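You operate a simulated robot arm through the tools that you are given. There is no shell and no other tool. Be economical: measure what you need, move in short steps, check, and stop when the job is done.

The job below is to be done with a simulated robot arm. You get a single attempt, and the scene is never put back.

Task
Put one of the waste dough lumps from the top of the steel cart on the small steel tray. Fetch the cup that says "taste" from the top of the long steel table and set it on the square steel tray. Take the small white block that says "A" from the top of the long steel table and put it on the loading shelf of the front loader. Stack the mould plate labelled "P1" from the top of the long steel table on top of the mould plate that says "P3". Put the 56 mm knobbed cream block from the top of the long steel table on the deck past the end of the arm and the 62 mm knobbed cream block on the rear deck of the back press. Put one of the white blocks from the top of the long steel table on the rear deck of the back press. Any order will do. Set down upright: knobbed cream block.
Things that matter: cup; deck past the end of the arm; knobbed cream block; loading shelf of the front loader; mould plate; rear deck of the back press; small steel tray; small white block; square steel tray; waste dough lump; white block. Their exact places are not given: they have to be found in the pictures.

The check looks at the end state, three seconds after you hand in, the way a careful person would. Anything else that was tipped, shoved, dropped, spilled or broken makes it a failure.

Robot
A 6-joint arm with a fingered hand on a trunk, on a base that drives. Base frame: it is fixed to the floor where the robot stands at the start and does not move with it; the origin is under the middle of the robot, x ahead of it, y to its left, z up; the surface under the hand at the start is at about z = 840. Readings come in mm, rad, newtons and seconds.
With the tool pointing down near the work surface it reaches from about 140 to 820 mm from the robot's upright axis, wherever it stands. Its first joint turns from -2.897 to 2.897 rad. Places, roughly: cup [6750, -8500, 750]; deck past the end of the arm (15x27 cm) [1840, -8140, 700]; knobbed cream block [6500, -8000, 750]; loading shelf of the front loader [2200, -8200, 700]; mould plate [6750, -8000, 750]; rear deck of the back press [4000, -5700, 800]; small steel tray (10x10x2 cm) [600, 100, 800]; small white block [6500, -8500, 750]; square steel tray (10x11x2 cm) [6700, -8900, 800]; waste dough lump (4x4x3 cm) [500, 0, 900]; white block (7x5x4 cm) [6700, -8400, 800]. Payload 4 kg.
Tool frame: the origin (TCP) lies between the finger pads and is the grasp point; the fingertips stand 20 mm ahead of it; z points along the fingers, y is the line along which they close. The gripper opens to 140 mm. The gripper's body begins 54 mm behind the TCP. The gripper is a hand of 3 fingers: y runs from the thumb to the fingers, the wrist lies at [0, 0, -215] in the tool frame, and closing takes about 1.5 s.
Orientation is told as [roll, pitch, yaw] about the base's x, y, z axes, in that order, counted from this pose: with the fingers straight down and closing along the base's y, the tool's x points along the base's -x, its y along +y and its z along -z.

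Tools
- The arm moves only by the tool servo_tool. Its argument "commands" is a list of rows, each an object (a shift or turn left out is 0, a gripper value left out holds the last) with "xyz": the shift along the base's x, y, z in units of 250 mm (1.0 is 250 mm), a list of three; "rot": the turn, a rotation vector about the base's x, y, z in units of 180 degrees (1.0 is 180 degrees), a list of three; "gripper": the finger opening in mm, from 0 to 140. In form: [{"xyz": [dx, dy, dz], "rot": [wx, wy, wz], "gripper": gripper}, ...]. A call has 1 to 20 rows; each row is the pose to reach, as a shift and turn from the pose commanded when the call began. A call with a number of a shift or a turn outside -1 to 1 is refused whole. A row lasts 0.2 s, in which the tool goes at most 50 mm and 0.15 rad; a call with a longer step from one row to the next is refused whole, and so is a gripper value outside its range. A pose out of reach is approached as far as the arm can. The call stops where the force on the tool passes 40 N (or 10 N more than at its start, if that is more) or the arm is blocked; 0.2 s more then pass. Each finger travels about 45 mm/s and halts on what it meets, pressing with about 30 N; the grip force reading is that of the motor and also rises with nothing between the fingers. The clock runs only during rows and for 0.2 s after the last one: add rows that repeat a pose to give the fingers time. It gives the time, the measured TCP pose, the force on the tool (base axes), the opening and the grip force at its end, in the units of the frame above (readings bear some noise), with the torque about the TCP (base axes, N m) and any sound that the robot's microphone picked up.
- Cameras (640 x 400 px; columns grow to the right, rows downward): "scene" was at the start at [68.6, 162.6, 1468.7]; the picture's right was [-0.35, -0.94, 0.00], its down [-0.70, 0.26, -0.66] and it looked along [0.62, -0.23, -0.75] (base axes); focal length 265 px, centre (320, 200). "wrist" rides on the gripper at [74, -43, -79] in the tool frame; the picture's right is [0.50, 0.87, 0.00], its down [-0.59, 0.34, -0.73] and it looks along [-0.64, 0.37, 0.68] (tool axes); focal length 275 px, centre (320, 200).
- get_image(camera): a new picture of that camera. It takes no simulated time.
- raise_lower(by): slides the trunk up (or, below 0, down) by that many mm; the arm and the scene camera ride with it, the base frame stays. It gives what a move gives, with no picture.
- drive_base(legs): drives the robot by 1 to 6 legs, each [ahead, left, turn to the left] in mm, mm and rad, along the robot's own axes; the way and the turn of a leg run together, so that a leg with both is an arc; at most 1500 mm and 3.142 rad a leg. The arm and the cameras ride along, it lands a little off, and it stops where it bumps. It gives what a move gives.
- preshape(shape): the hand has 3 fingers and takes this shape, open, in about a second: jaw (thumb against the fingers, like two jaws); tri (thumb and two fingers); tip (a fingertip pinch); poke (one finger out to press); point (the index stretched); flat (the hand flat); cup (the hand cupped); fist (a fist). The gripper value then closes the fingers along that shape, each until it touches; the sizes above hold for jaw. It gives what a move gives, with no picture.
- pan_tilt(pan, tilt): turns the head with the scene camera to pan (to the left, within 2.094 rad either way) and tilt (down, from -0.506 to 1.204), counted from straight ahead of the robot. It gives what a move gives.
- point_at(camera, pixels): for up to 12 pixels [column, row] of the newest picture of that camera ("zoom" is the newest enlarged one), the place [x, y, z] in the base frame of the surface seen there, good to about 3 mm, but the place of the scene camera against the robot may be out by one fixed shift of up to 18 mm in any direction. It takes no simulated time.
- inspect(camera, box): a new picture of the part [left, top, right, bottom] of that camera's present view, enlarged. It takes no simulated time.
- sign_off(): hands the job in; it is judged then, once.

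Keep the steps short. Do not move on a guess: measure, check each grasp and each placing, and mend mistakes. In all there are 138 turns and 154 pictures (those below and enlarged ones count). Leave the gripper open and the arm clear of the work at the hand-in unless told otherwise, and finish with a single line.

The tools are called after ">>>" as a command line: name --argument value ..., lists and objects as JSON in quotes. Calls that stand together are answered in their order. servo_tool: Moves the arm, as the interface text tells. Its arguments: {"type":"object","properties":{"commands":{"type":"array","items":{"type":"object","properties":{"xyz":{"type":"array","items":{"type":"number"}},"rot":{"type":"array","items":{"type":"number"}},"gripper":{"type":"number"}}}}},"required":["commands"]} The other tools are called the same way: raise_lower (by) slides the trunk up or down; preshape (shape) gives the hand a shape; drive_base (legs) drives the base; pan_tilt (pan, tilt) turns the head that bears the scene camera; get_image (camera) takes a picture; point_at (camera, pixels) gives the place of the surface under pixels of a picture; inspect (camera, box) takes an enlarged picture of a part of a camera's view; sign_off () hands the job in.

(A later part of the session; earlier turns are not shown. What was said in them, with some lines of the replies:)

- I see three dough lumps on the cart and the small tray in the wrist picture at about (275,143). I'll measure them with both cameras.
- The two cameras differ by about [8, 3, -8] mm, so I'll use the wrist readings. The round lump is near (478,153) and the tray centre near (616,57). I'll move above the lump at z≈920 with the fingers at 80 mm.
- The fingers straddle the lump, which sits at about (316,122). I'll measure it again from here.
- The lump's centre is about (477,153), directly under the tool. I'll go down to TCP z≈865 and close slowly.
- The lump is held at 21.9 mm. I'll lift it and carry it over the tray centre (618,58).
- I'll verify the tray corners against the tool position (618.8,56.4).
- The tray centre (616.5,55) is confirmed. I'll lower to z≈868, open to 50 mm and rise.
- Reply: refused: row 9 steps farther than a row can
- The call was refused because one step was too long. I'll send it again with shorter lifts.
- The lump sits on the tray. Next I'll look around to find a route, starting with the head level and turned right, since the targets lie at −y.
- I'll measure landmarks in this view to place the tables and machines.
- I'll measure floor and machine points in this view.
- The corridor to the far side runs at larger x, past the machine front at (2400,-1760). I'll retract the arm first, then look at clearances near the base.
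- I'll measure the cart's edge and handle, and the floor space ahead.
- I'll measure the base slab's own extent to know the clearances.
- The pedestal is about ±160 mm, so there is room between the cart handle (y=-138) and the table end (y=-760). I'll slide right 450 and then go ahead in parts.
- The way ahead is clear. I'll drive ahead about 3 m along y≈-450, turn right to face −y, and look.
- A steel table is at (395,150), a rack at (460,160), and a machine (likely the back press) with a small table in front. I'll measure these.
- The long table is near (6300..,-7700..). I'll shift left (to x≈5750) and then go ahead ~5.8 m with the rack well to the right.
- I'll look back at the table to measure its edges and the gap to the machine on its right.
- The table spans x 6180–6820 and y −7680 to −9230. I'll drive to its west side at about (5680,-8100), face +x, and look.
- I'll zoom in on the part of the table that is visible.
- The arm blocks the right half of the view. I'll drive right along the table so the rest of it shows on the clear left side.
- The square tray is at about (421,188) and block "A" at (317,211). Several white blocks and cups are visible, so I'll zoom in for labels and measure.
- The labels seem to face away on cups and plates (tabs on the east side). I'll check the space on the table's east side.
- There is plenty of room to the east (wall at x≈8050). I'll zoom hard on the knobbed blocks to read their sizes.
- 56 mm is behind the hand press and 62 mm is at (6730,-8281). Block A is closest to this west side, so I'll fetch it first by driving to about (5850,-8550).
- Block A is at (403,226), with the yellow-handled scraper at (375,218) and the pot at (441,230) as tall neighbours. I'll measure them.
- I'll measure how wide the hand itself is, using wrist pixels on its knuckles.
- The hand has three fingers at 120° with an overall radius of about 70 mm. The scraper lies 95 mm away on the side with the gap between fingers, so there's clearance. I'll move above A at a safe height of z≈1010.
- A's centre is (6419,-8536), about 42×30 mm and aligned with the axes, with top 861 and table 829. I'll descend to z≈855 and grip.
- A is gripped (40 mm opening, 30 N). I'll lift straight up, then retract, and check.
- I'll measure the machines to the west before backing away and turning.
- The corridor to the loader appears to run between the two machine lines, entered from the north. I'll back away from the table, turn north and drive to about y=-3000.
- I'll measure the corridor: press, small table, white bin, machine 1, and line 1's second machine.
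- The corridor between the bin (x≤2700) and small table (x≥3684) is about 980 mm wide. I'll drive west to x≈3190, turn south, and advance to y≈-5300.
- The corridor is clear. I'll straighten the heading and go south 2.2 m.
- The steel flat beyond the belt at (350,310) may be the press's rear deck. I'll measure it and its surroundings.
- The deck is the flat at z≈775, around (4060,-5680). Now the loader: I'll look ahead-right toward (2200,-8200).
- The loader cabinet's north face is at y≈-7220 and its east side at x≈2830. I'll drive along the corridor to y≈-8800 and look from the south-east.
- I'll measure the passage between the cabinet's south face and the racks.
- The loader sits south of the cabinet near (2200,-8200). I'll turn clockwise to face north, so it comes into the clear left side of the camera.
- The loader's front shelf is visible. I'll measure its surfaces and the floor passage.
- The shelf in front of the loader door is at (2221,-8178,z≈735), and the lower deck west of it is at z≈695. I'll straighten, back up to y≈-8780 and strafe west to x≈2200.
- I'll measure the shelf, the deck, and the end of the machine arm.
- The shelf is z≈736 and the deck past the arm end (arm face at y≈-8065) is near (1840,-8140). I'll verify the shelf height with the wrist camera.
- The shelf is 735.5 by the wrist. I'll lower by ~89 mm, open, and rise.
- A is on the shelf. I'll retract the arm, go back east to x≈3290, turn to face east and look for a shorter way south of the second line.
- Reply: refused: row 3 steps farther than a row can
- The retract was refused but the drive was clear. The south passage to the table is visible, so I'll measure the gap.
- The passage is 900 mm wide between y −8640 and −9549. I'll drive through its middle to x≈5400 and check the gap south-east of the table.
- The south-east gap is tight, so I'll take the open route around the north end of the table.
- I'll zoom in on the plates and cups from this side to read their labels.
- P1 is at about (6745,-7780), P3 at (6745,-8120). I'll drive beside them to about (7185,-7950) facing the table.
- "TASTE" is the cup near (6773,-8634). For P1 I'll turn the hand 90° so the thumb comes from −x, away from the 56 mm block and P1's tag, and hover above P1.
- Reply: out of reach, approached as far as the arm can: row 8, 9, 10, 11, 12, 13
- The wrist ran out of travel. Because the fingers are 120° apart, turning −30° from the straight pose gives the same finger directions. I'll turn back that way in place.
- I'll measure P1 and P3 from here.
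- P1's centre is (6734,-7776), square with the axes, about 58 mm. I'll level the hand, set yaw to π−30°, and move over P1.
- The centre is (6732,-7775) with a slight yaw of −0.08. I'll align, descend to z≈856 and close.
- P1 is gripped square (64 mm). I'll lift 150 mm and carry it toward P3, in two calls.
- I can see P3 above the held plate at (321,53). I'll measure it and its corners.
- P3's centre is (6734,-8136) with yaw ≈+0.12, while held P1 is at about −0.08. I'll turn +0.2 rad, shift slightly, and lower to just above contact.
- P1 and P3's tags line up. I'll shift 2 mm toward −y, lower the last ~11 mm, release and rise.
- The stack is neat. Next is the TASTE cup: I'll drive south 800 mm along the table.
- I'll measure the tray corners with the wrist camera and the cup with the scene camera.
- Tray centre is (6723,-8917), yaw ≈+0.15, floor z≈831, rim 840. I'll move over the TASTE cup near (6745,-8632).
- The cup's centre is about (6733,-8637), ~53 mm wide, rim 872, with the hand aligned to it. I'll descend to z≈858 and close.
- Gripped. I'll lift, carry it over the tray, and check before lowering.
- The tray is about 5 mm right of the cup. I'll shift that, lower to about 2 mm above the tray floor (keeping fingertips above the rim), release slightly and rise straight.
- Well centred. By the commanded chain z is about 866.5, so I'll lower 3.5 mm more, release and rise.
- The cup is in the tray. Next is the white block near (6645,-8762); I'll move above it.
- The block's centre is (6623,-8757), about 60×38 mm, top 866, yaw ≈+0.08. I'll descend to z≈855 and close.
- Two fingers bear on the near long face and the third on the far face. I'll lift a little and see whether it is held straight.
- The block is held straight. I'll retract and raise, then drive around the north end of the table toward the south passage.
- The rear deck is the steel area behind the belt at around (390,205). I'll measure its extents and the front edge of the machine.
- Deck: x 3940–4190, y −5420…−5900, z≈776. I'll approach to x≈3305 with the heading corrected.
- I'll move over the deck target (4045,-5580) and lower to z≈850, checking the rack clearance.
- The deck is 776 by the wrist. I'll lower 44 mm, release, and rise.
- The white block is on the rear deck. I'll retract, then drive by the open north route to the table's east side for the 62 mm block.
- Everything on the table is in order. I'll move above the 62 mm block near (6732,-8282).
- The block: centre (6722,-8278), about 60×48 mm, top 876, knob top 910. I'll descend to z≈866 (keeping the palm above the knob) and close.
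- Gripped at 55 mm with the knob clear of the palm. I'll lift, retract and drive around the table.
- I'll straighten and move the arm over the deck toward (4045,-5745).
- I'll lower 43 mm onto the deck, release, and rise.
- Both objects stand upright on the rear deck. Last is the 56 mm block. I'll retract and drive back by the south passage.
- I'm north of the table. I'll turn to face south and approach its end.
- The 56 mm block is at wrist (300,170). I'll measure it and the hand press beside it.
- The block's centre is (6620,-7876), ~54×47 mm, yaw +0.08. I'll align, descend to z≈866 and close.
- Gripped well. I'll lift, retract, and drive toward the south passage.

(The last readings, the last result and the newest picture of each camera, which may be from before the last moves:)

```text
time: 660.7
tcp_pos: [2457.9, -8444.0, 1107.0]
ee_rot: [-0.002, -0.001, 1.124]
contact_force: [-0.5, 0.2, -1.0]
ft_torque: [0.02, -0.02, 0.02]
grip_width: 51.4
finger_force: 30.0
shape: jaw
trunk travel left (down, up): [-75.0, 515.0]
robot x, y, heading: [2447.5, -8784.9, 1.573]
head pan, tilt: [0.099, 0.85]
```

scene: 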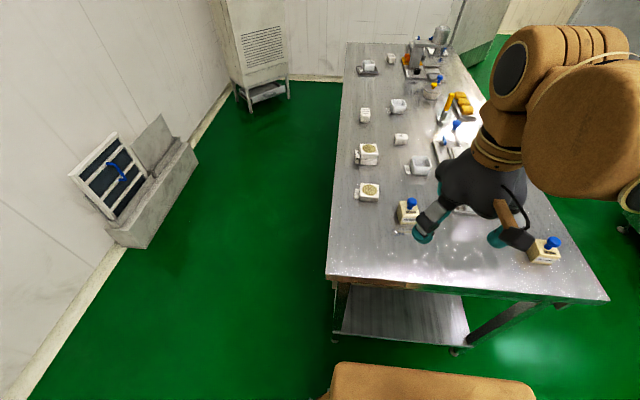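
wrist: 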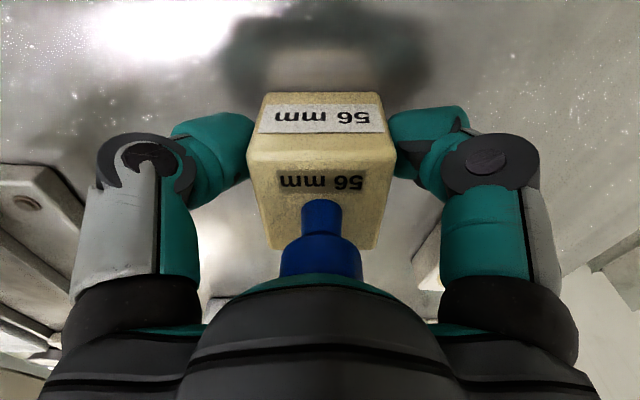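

>>> drive_base --legs '[[0, 600, 0]]'

>>> pan_tilt --pan 0.1 --tilt 0.8

>>> get_image --camera "scene"

>>> get_image --camera "wrist"

```text
time: 664.1
tcp_pos: [1858.3, -8440.7, 1108.4]
ee_rot: [-0.003, 0.0, 1.116]
contact_force: [-0.3, 0.2, -0.7]
ft_torque: [0.01, 0.0, -0.01]
grip_width: 51.3
finger_force: 30.2
shape: jaw
trunk travel left (down, up): [-75.0, 515.0]
robot x, y, heading: [1843.0, -8782.0, 1.562]
head pan, tilt: [0.099, 0.85]
```

```text
time: 664.7
tcp_pos: [1857.8, -8442.6, 1108.0]
ee_rot: [-0.002, -0.002, 1.116]
contact_force: [0.3, 0.6, -1.3]
ft_torque: [0.02, 0.02, 0.01]
grip_width: 51.3
finger_force: 30.1
shape: jaw
trunk travel left (down, up): [-75.0, 515.0]
robot x, y, heading: [1840.5, -8780.2, 1.558]
head pan, tilt: [0.099, 0.799]
```

```text
35 pictures are left
```

scene: 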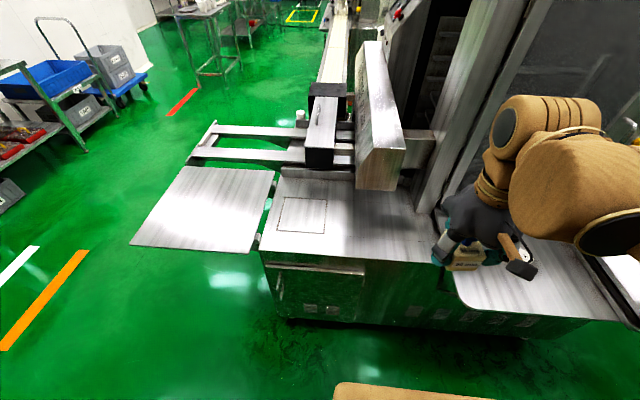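

```text
34 pictures are left
```

wrist: 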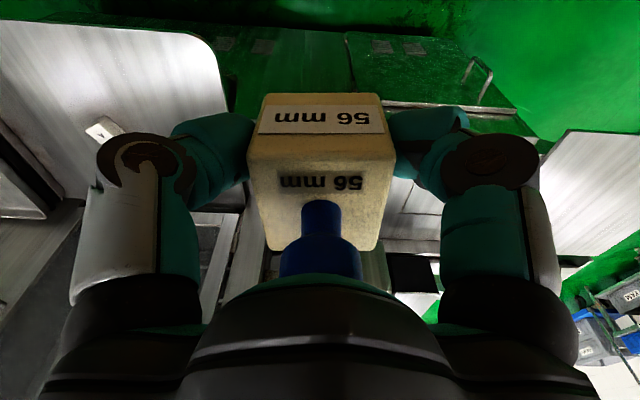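

I'll measure the arm's end face and the deck in front of it.

>>> point_at --camera "scene" --pixels '[[380, 165], [360, 160], [402, 150], [375, 187], [375, 215], [345, 200], [415, 220], [380, 250], [330, 225], [420, 190], [430, 255], [360, 255]]'

>>> inspect --camera "scene" --box '[250, 80, 470, 270]'

```text
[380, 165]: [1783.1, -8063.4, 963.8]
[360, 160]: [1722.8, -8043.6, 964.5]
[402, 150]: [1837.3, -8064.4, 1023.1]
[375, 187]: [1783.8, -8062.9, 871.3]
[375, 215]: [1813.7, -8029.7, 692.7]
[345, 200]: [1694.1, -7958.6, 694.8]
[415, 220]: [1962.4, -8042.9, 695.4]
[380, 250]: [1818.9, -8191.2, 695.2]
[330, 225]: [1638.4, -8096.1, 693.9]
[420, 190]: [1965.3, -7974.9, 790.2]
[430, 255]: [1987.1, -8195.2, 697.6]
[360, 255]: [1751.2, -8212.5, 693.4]
```

```text
2.11 times, centred on (360, 175) of scene
```

zoom: 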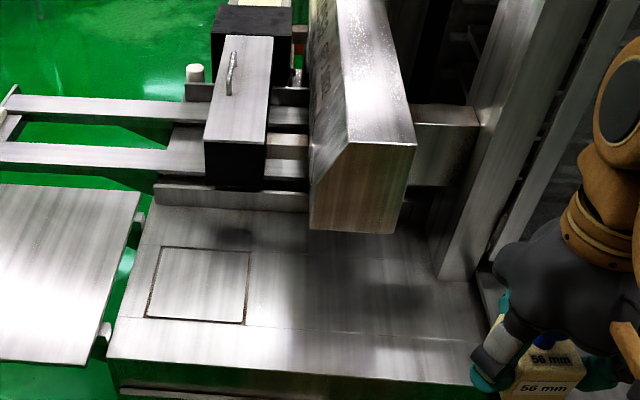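

The arm's end face is at y=-8063 (x 1725–1845) and the deck is z≈700. I'll aim for (1870,-8160), clear of the arm end, and first move to a mid height.

>>> servo_tool --commands '[{"xyz": [0.01, 0.17, 0]}, {"xyz": [0.02, 0.34, -0.02]}, {"xyz": [0.03, 0.51, -0.06]}, {"xyz": [0.04, 0.66, -0.16]}, {"xyz": [0.048, 0.8, -0.28]}, {"xyz": [0.048, 0.92, -0.42]}, {"xyz": [0.048, 1.0, -0.58]}, {"xyz": [0.048, 1.0, -0.76]}, {"xyz": [0.048, 1.0, -0.94]}, {"xyz": [0.048, 1.0, -0.94]}]'

>>> get_image --camera "wrist"

>>> get_image --camera "scene"

```text
time: 666.9
tcp_pos: [1866.4, -8192.3, 871.8]
ee_rot: [-0.003, -0.002, 1.116]
contact_force: [-0.2, 0.1, -1.4]
ft_torque: [-0.01, 0.02, 0.04]
grip_width: 51.2
finger_force: 30.2
shape: jaw
trunk travel left (down, up): [-75.0, 515.0]
robot x, y, heading: [1840.1, -8779.4, 1.558]
head pan, tilt: [0.099, 0.799]
```

```text
32 pictures are left
```

wrist: 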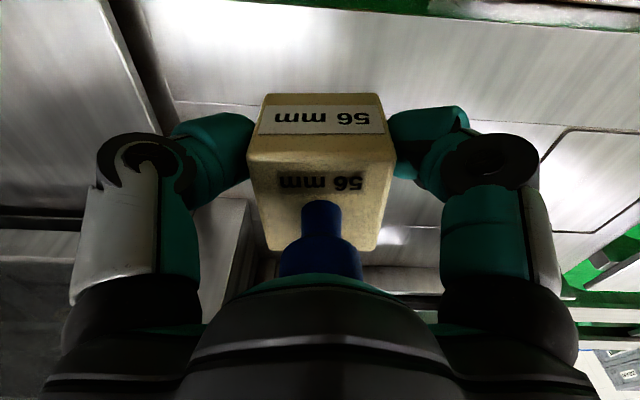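

```text
31 pictures are left
```

scene: 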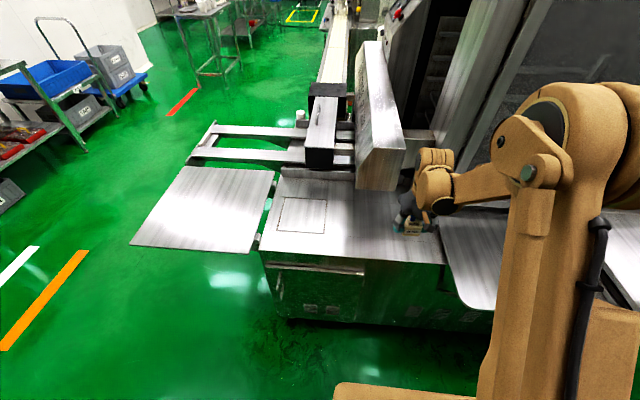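

>>> point_at --camera "wrist" --pixels '[[320, 60], [440, 70], [220, 60], [320, 20], [480, 110]]'

```text
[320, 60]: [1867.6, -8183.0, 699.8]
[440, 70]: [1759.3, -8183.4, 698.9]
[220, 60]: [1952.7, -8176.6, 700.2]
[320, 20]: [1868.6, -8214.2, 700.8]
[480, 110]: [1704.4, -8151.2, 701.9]
```

The deck is 700 by the wrist. I'll set it down at about (1876,-8150), lowering 134 mm in steps, and look before release.

>>> servo_tool --commands '[{"xyz": [0.038, 0.08, -0.05]}, {"xyz": [0.038, 0.16, -0.15]}, {"xyz": [0.038, 0.16, -0.3]}, {"xyz": [0.038, 0.16, -0.44]}, {"xyz": [0.038, 0.16, -0.51]}, {"xyz": [0.038, 0.16, -0.528]}, {"xyz": [0.038, 0.16, -0.535]}, {"xyz": [0.038, 0.16, -0.535]}]'

>>> get_image --camera "wrist"

>>> inspect --camera "scene" --box '[330, 120, 490, 270]'

```text
time: 668.7
tcp_pos: [1878.6, -8149.8, 738.3]
ee_rot: [-0.001, -0.003, 1.118]
contact_force: [-0.2, 0.1, -1.2]
ft_torque: [-0.01, 0.01, 0.03]
grip_width: 51.3
finger_force: 30.4
shape: jaw
trunk travel left (down, up): [-75.0, 515.0]
robot x, y, heading: [1837.3, -8778.5, 1.561]
head pan, tilt: [0.099, 0.799]
```

```text
30 pictures are left
```

wrist: 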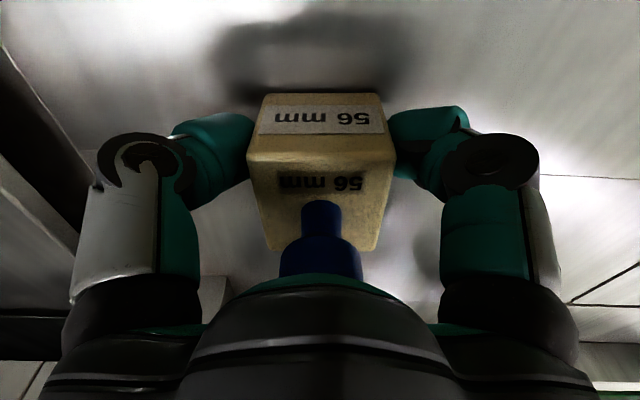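

```text
2.67 times, centred on (410, 195) of scene
```

zoom: 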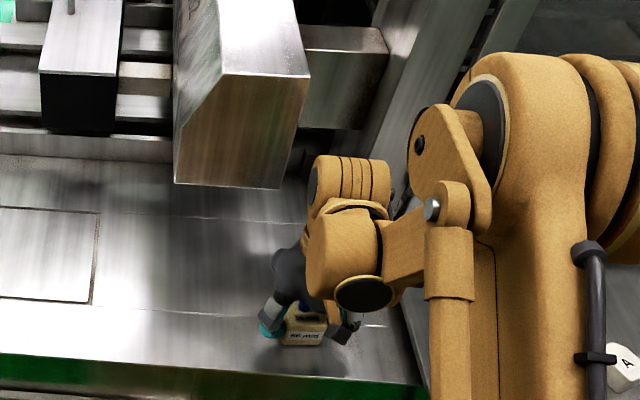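

It's essentially touching the deck, clear of the arm. I'll release and rise straight.

>>> servo_tool --commands '[{"xyz": [0, 0, -0.003]}, {"xyz": [0, 0, -0.003], "gripper": 60}, {"xyz": [0, 0, -0.003], "gripper": 75}, {"xyz": [0, 0, -0.003], "gripper": 85}, {"xyz": [0, 0, -0.003], "gripper": 85}, {"xyz": [0, 0, 0.1], "gripper": 85}, {"xyz": [0, 0, 0.26], "gripper": 85}, {"xyz": [0, -0.05, 0.42], "gripper": 85}, {"xyz": [0, -0.15, 0.56], "gripper": 85}, {"xyz": [0, -0.25, 0.7], "gripper": 85}, {"xyz": [0, -0.35, 0.84], "gripper": 85}]'

>>> get_image --camera "wrist"

>>> get_image --camera "scene"

```text
time: 671.1
tcp_pos: [1878.4, -8239.4, 954.8]
ee_rot: [-0.001, -0.001, 1.118]
contact_force: [-0.9, -1.1, -0.8]
ft_torque: [0.02, 0.03, 0.01]
grip_width: 84.5
finger_force: 0.2
shape: jaw
trunk travel left (down, up): [-75.0, 515.0]
robot x, y, heading: [1837.7, -8781.4, 1.561]
head pan, tilt: [0.099, 0.799]
```

```text
28 pictures are left
```

wrist: 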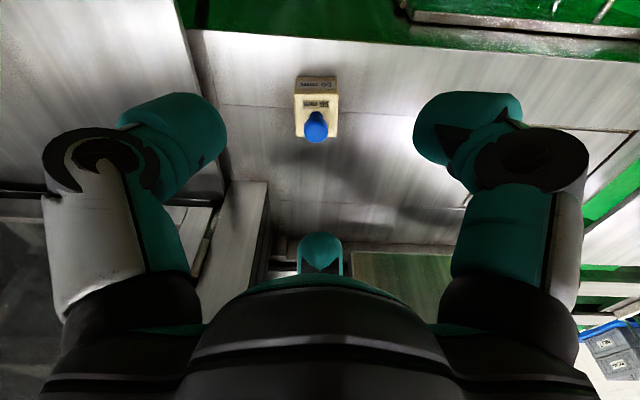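

```text
27 pictures are left
```

scene: 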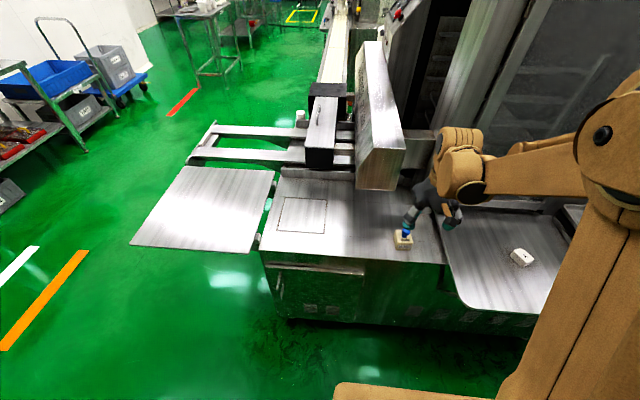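

The block stands upright. I'll measure where it sits against the deck's seams and edges.

>>> point_at --camera "wrist" --pixels '[[260, 105], [380, 120], [290, 201], [400, 205], [260, 38], [400, 43], [316, 83], [298, 135], [335, 135], [208, 100], [225, 170], [300, 245]]'

>>> inspect --camera "wrist" --box '[180, 20, 440, 260]'

```text
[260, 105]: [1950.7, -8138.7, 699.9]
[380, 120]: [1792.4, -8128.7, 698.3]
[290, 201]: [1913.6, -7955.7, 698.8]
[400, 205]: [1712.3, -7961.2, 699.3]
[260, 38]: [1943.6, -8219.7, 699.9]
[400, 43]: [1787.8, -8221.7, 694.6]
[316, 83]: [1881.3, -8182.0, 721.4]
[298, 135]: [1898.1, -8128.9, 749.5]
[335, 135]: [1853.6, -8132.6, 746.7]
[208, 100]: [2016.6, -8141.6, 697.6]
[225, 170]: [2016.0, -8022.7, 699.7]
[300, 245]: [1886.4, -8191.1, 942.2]
```

```text
1.67 times, centred on (310, 140) of wrist
```

zoom: 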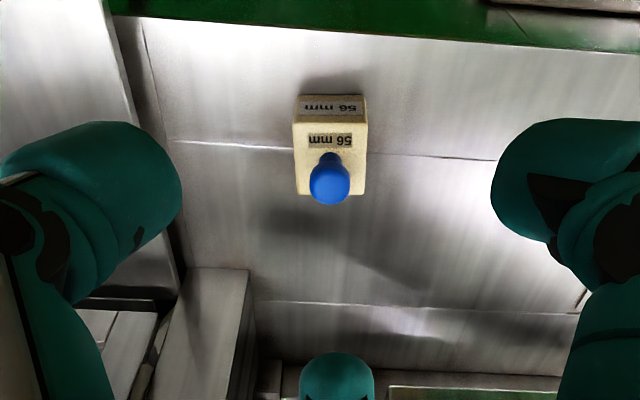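

The deck runs y −8225…−8071 (15 cm) and the block stands inside it at (1876,-8155), upright. I'll pull the arm clear.

>>> servo_tool --commands '[{"xyz": [0, -0.12, 0.12], "gripper": 120}, {"xyz": [0, -0.26, 0.24]}, {"xyz": [0, -0.4, 0.36]}, {"xyz": [0, -0.54, 0.48]}, {"xyz": [0, -0.68, 0.58]}, {"xyz": [0, -0.8, 0.64]}]'

>>> get_image --camera "scene"

```text
time: 672.5
tcp_pos: [1881.1, -8442.2, 1108.1]
ee_rot: [0.002, -0.003, 1.118]
contact_force: [-0.1, 0.1, 0.9]
ft_torque: [-0.01, 0.0, -0.02]
grip_width: 119.7
finger_force: 0.0
shape: jaw
trunk travel left (down, up): [-75.0, 515.0]
robot x, y, heading: [1841.8, -8782.3, 1.566]
head pan, tilt: [0.099, 0.799]
```

```text
25 pictures are left
```

scene: 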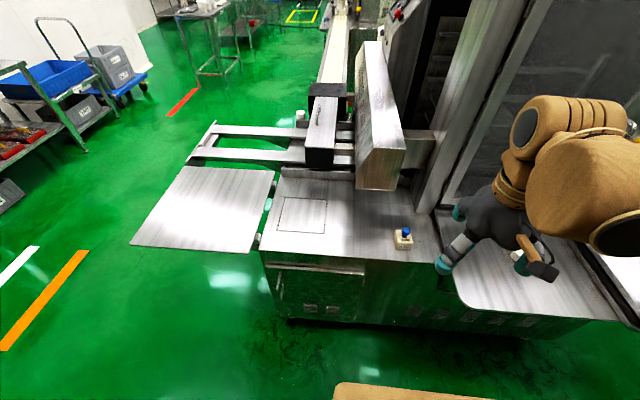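

All the placings have been seen in pictures, the gripper is open and the arm is clear, so I'm handing in.

>>> sign_off

```text
The job is handed in.
```

All seven placements were made and seen in pictures, both knobbed cream blocks stand upright, and the job is handed in with the gripper open and the arm clear.
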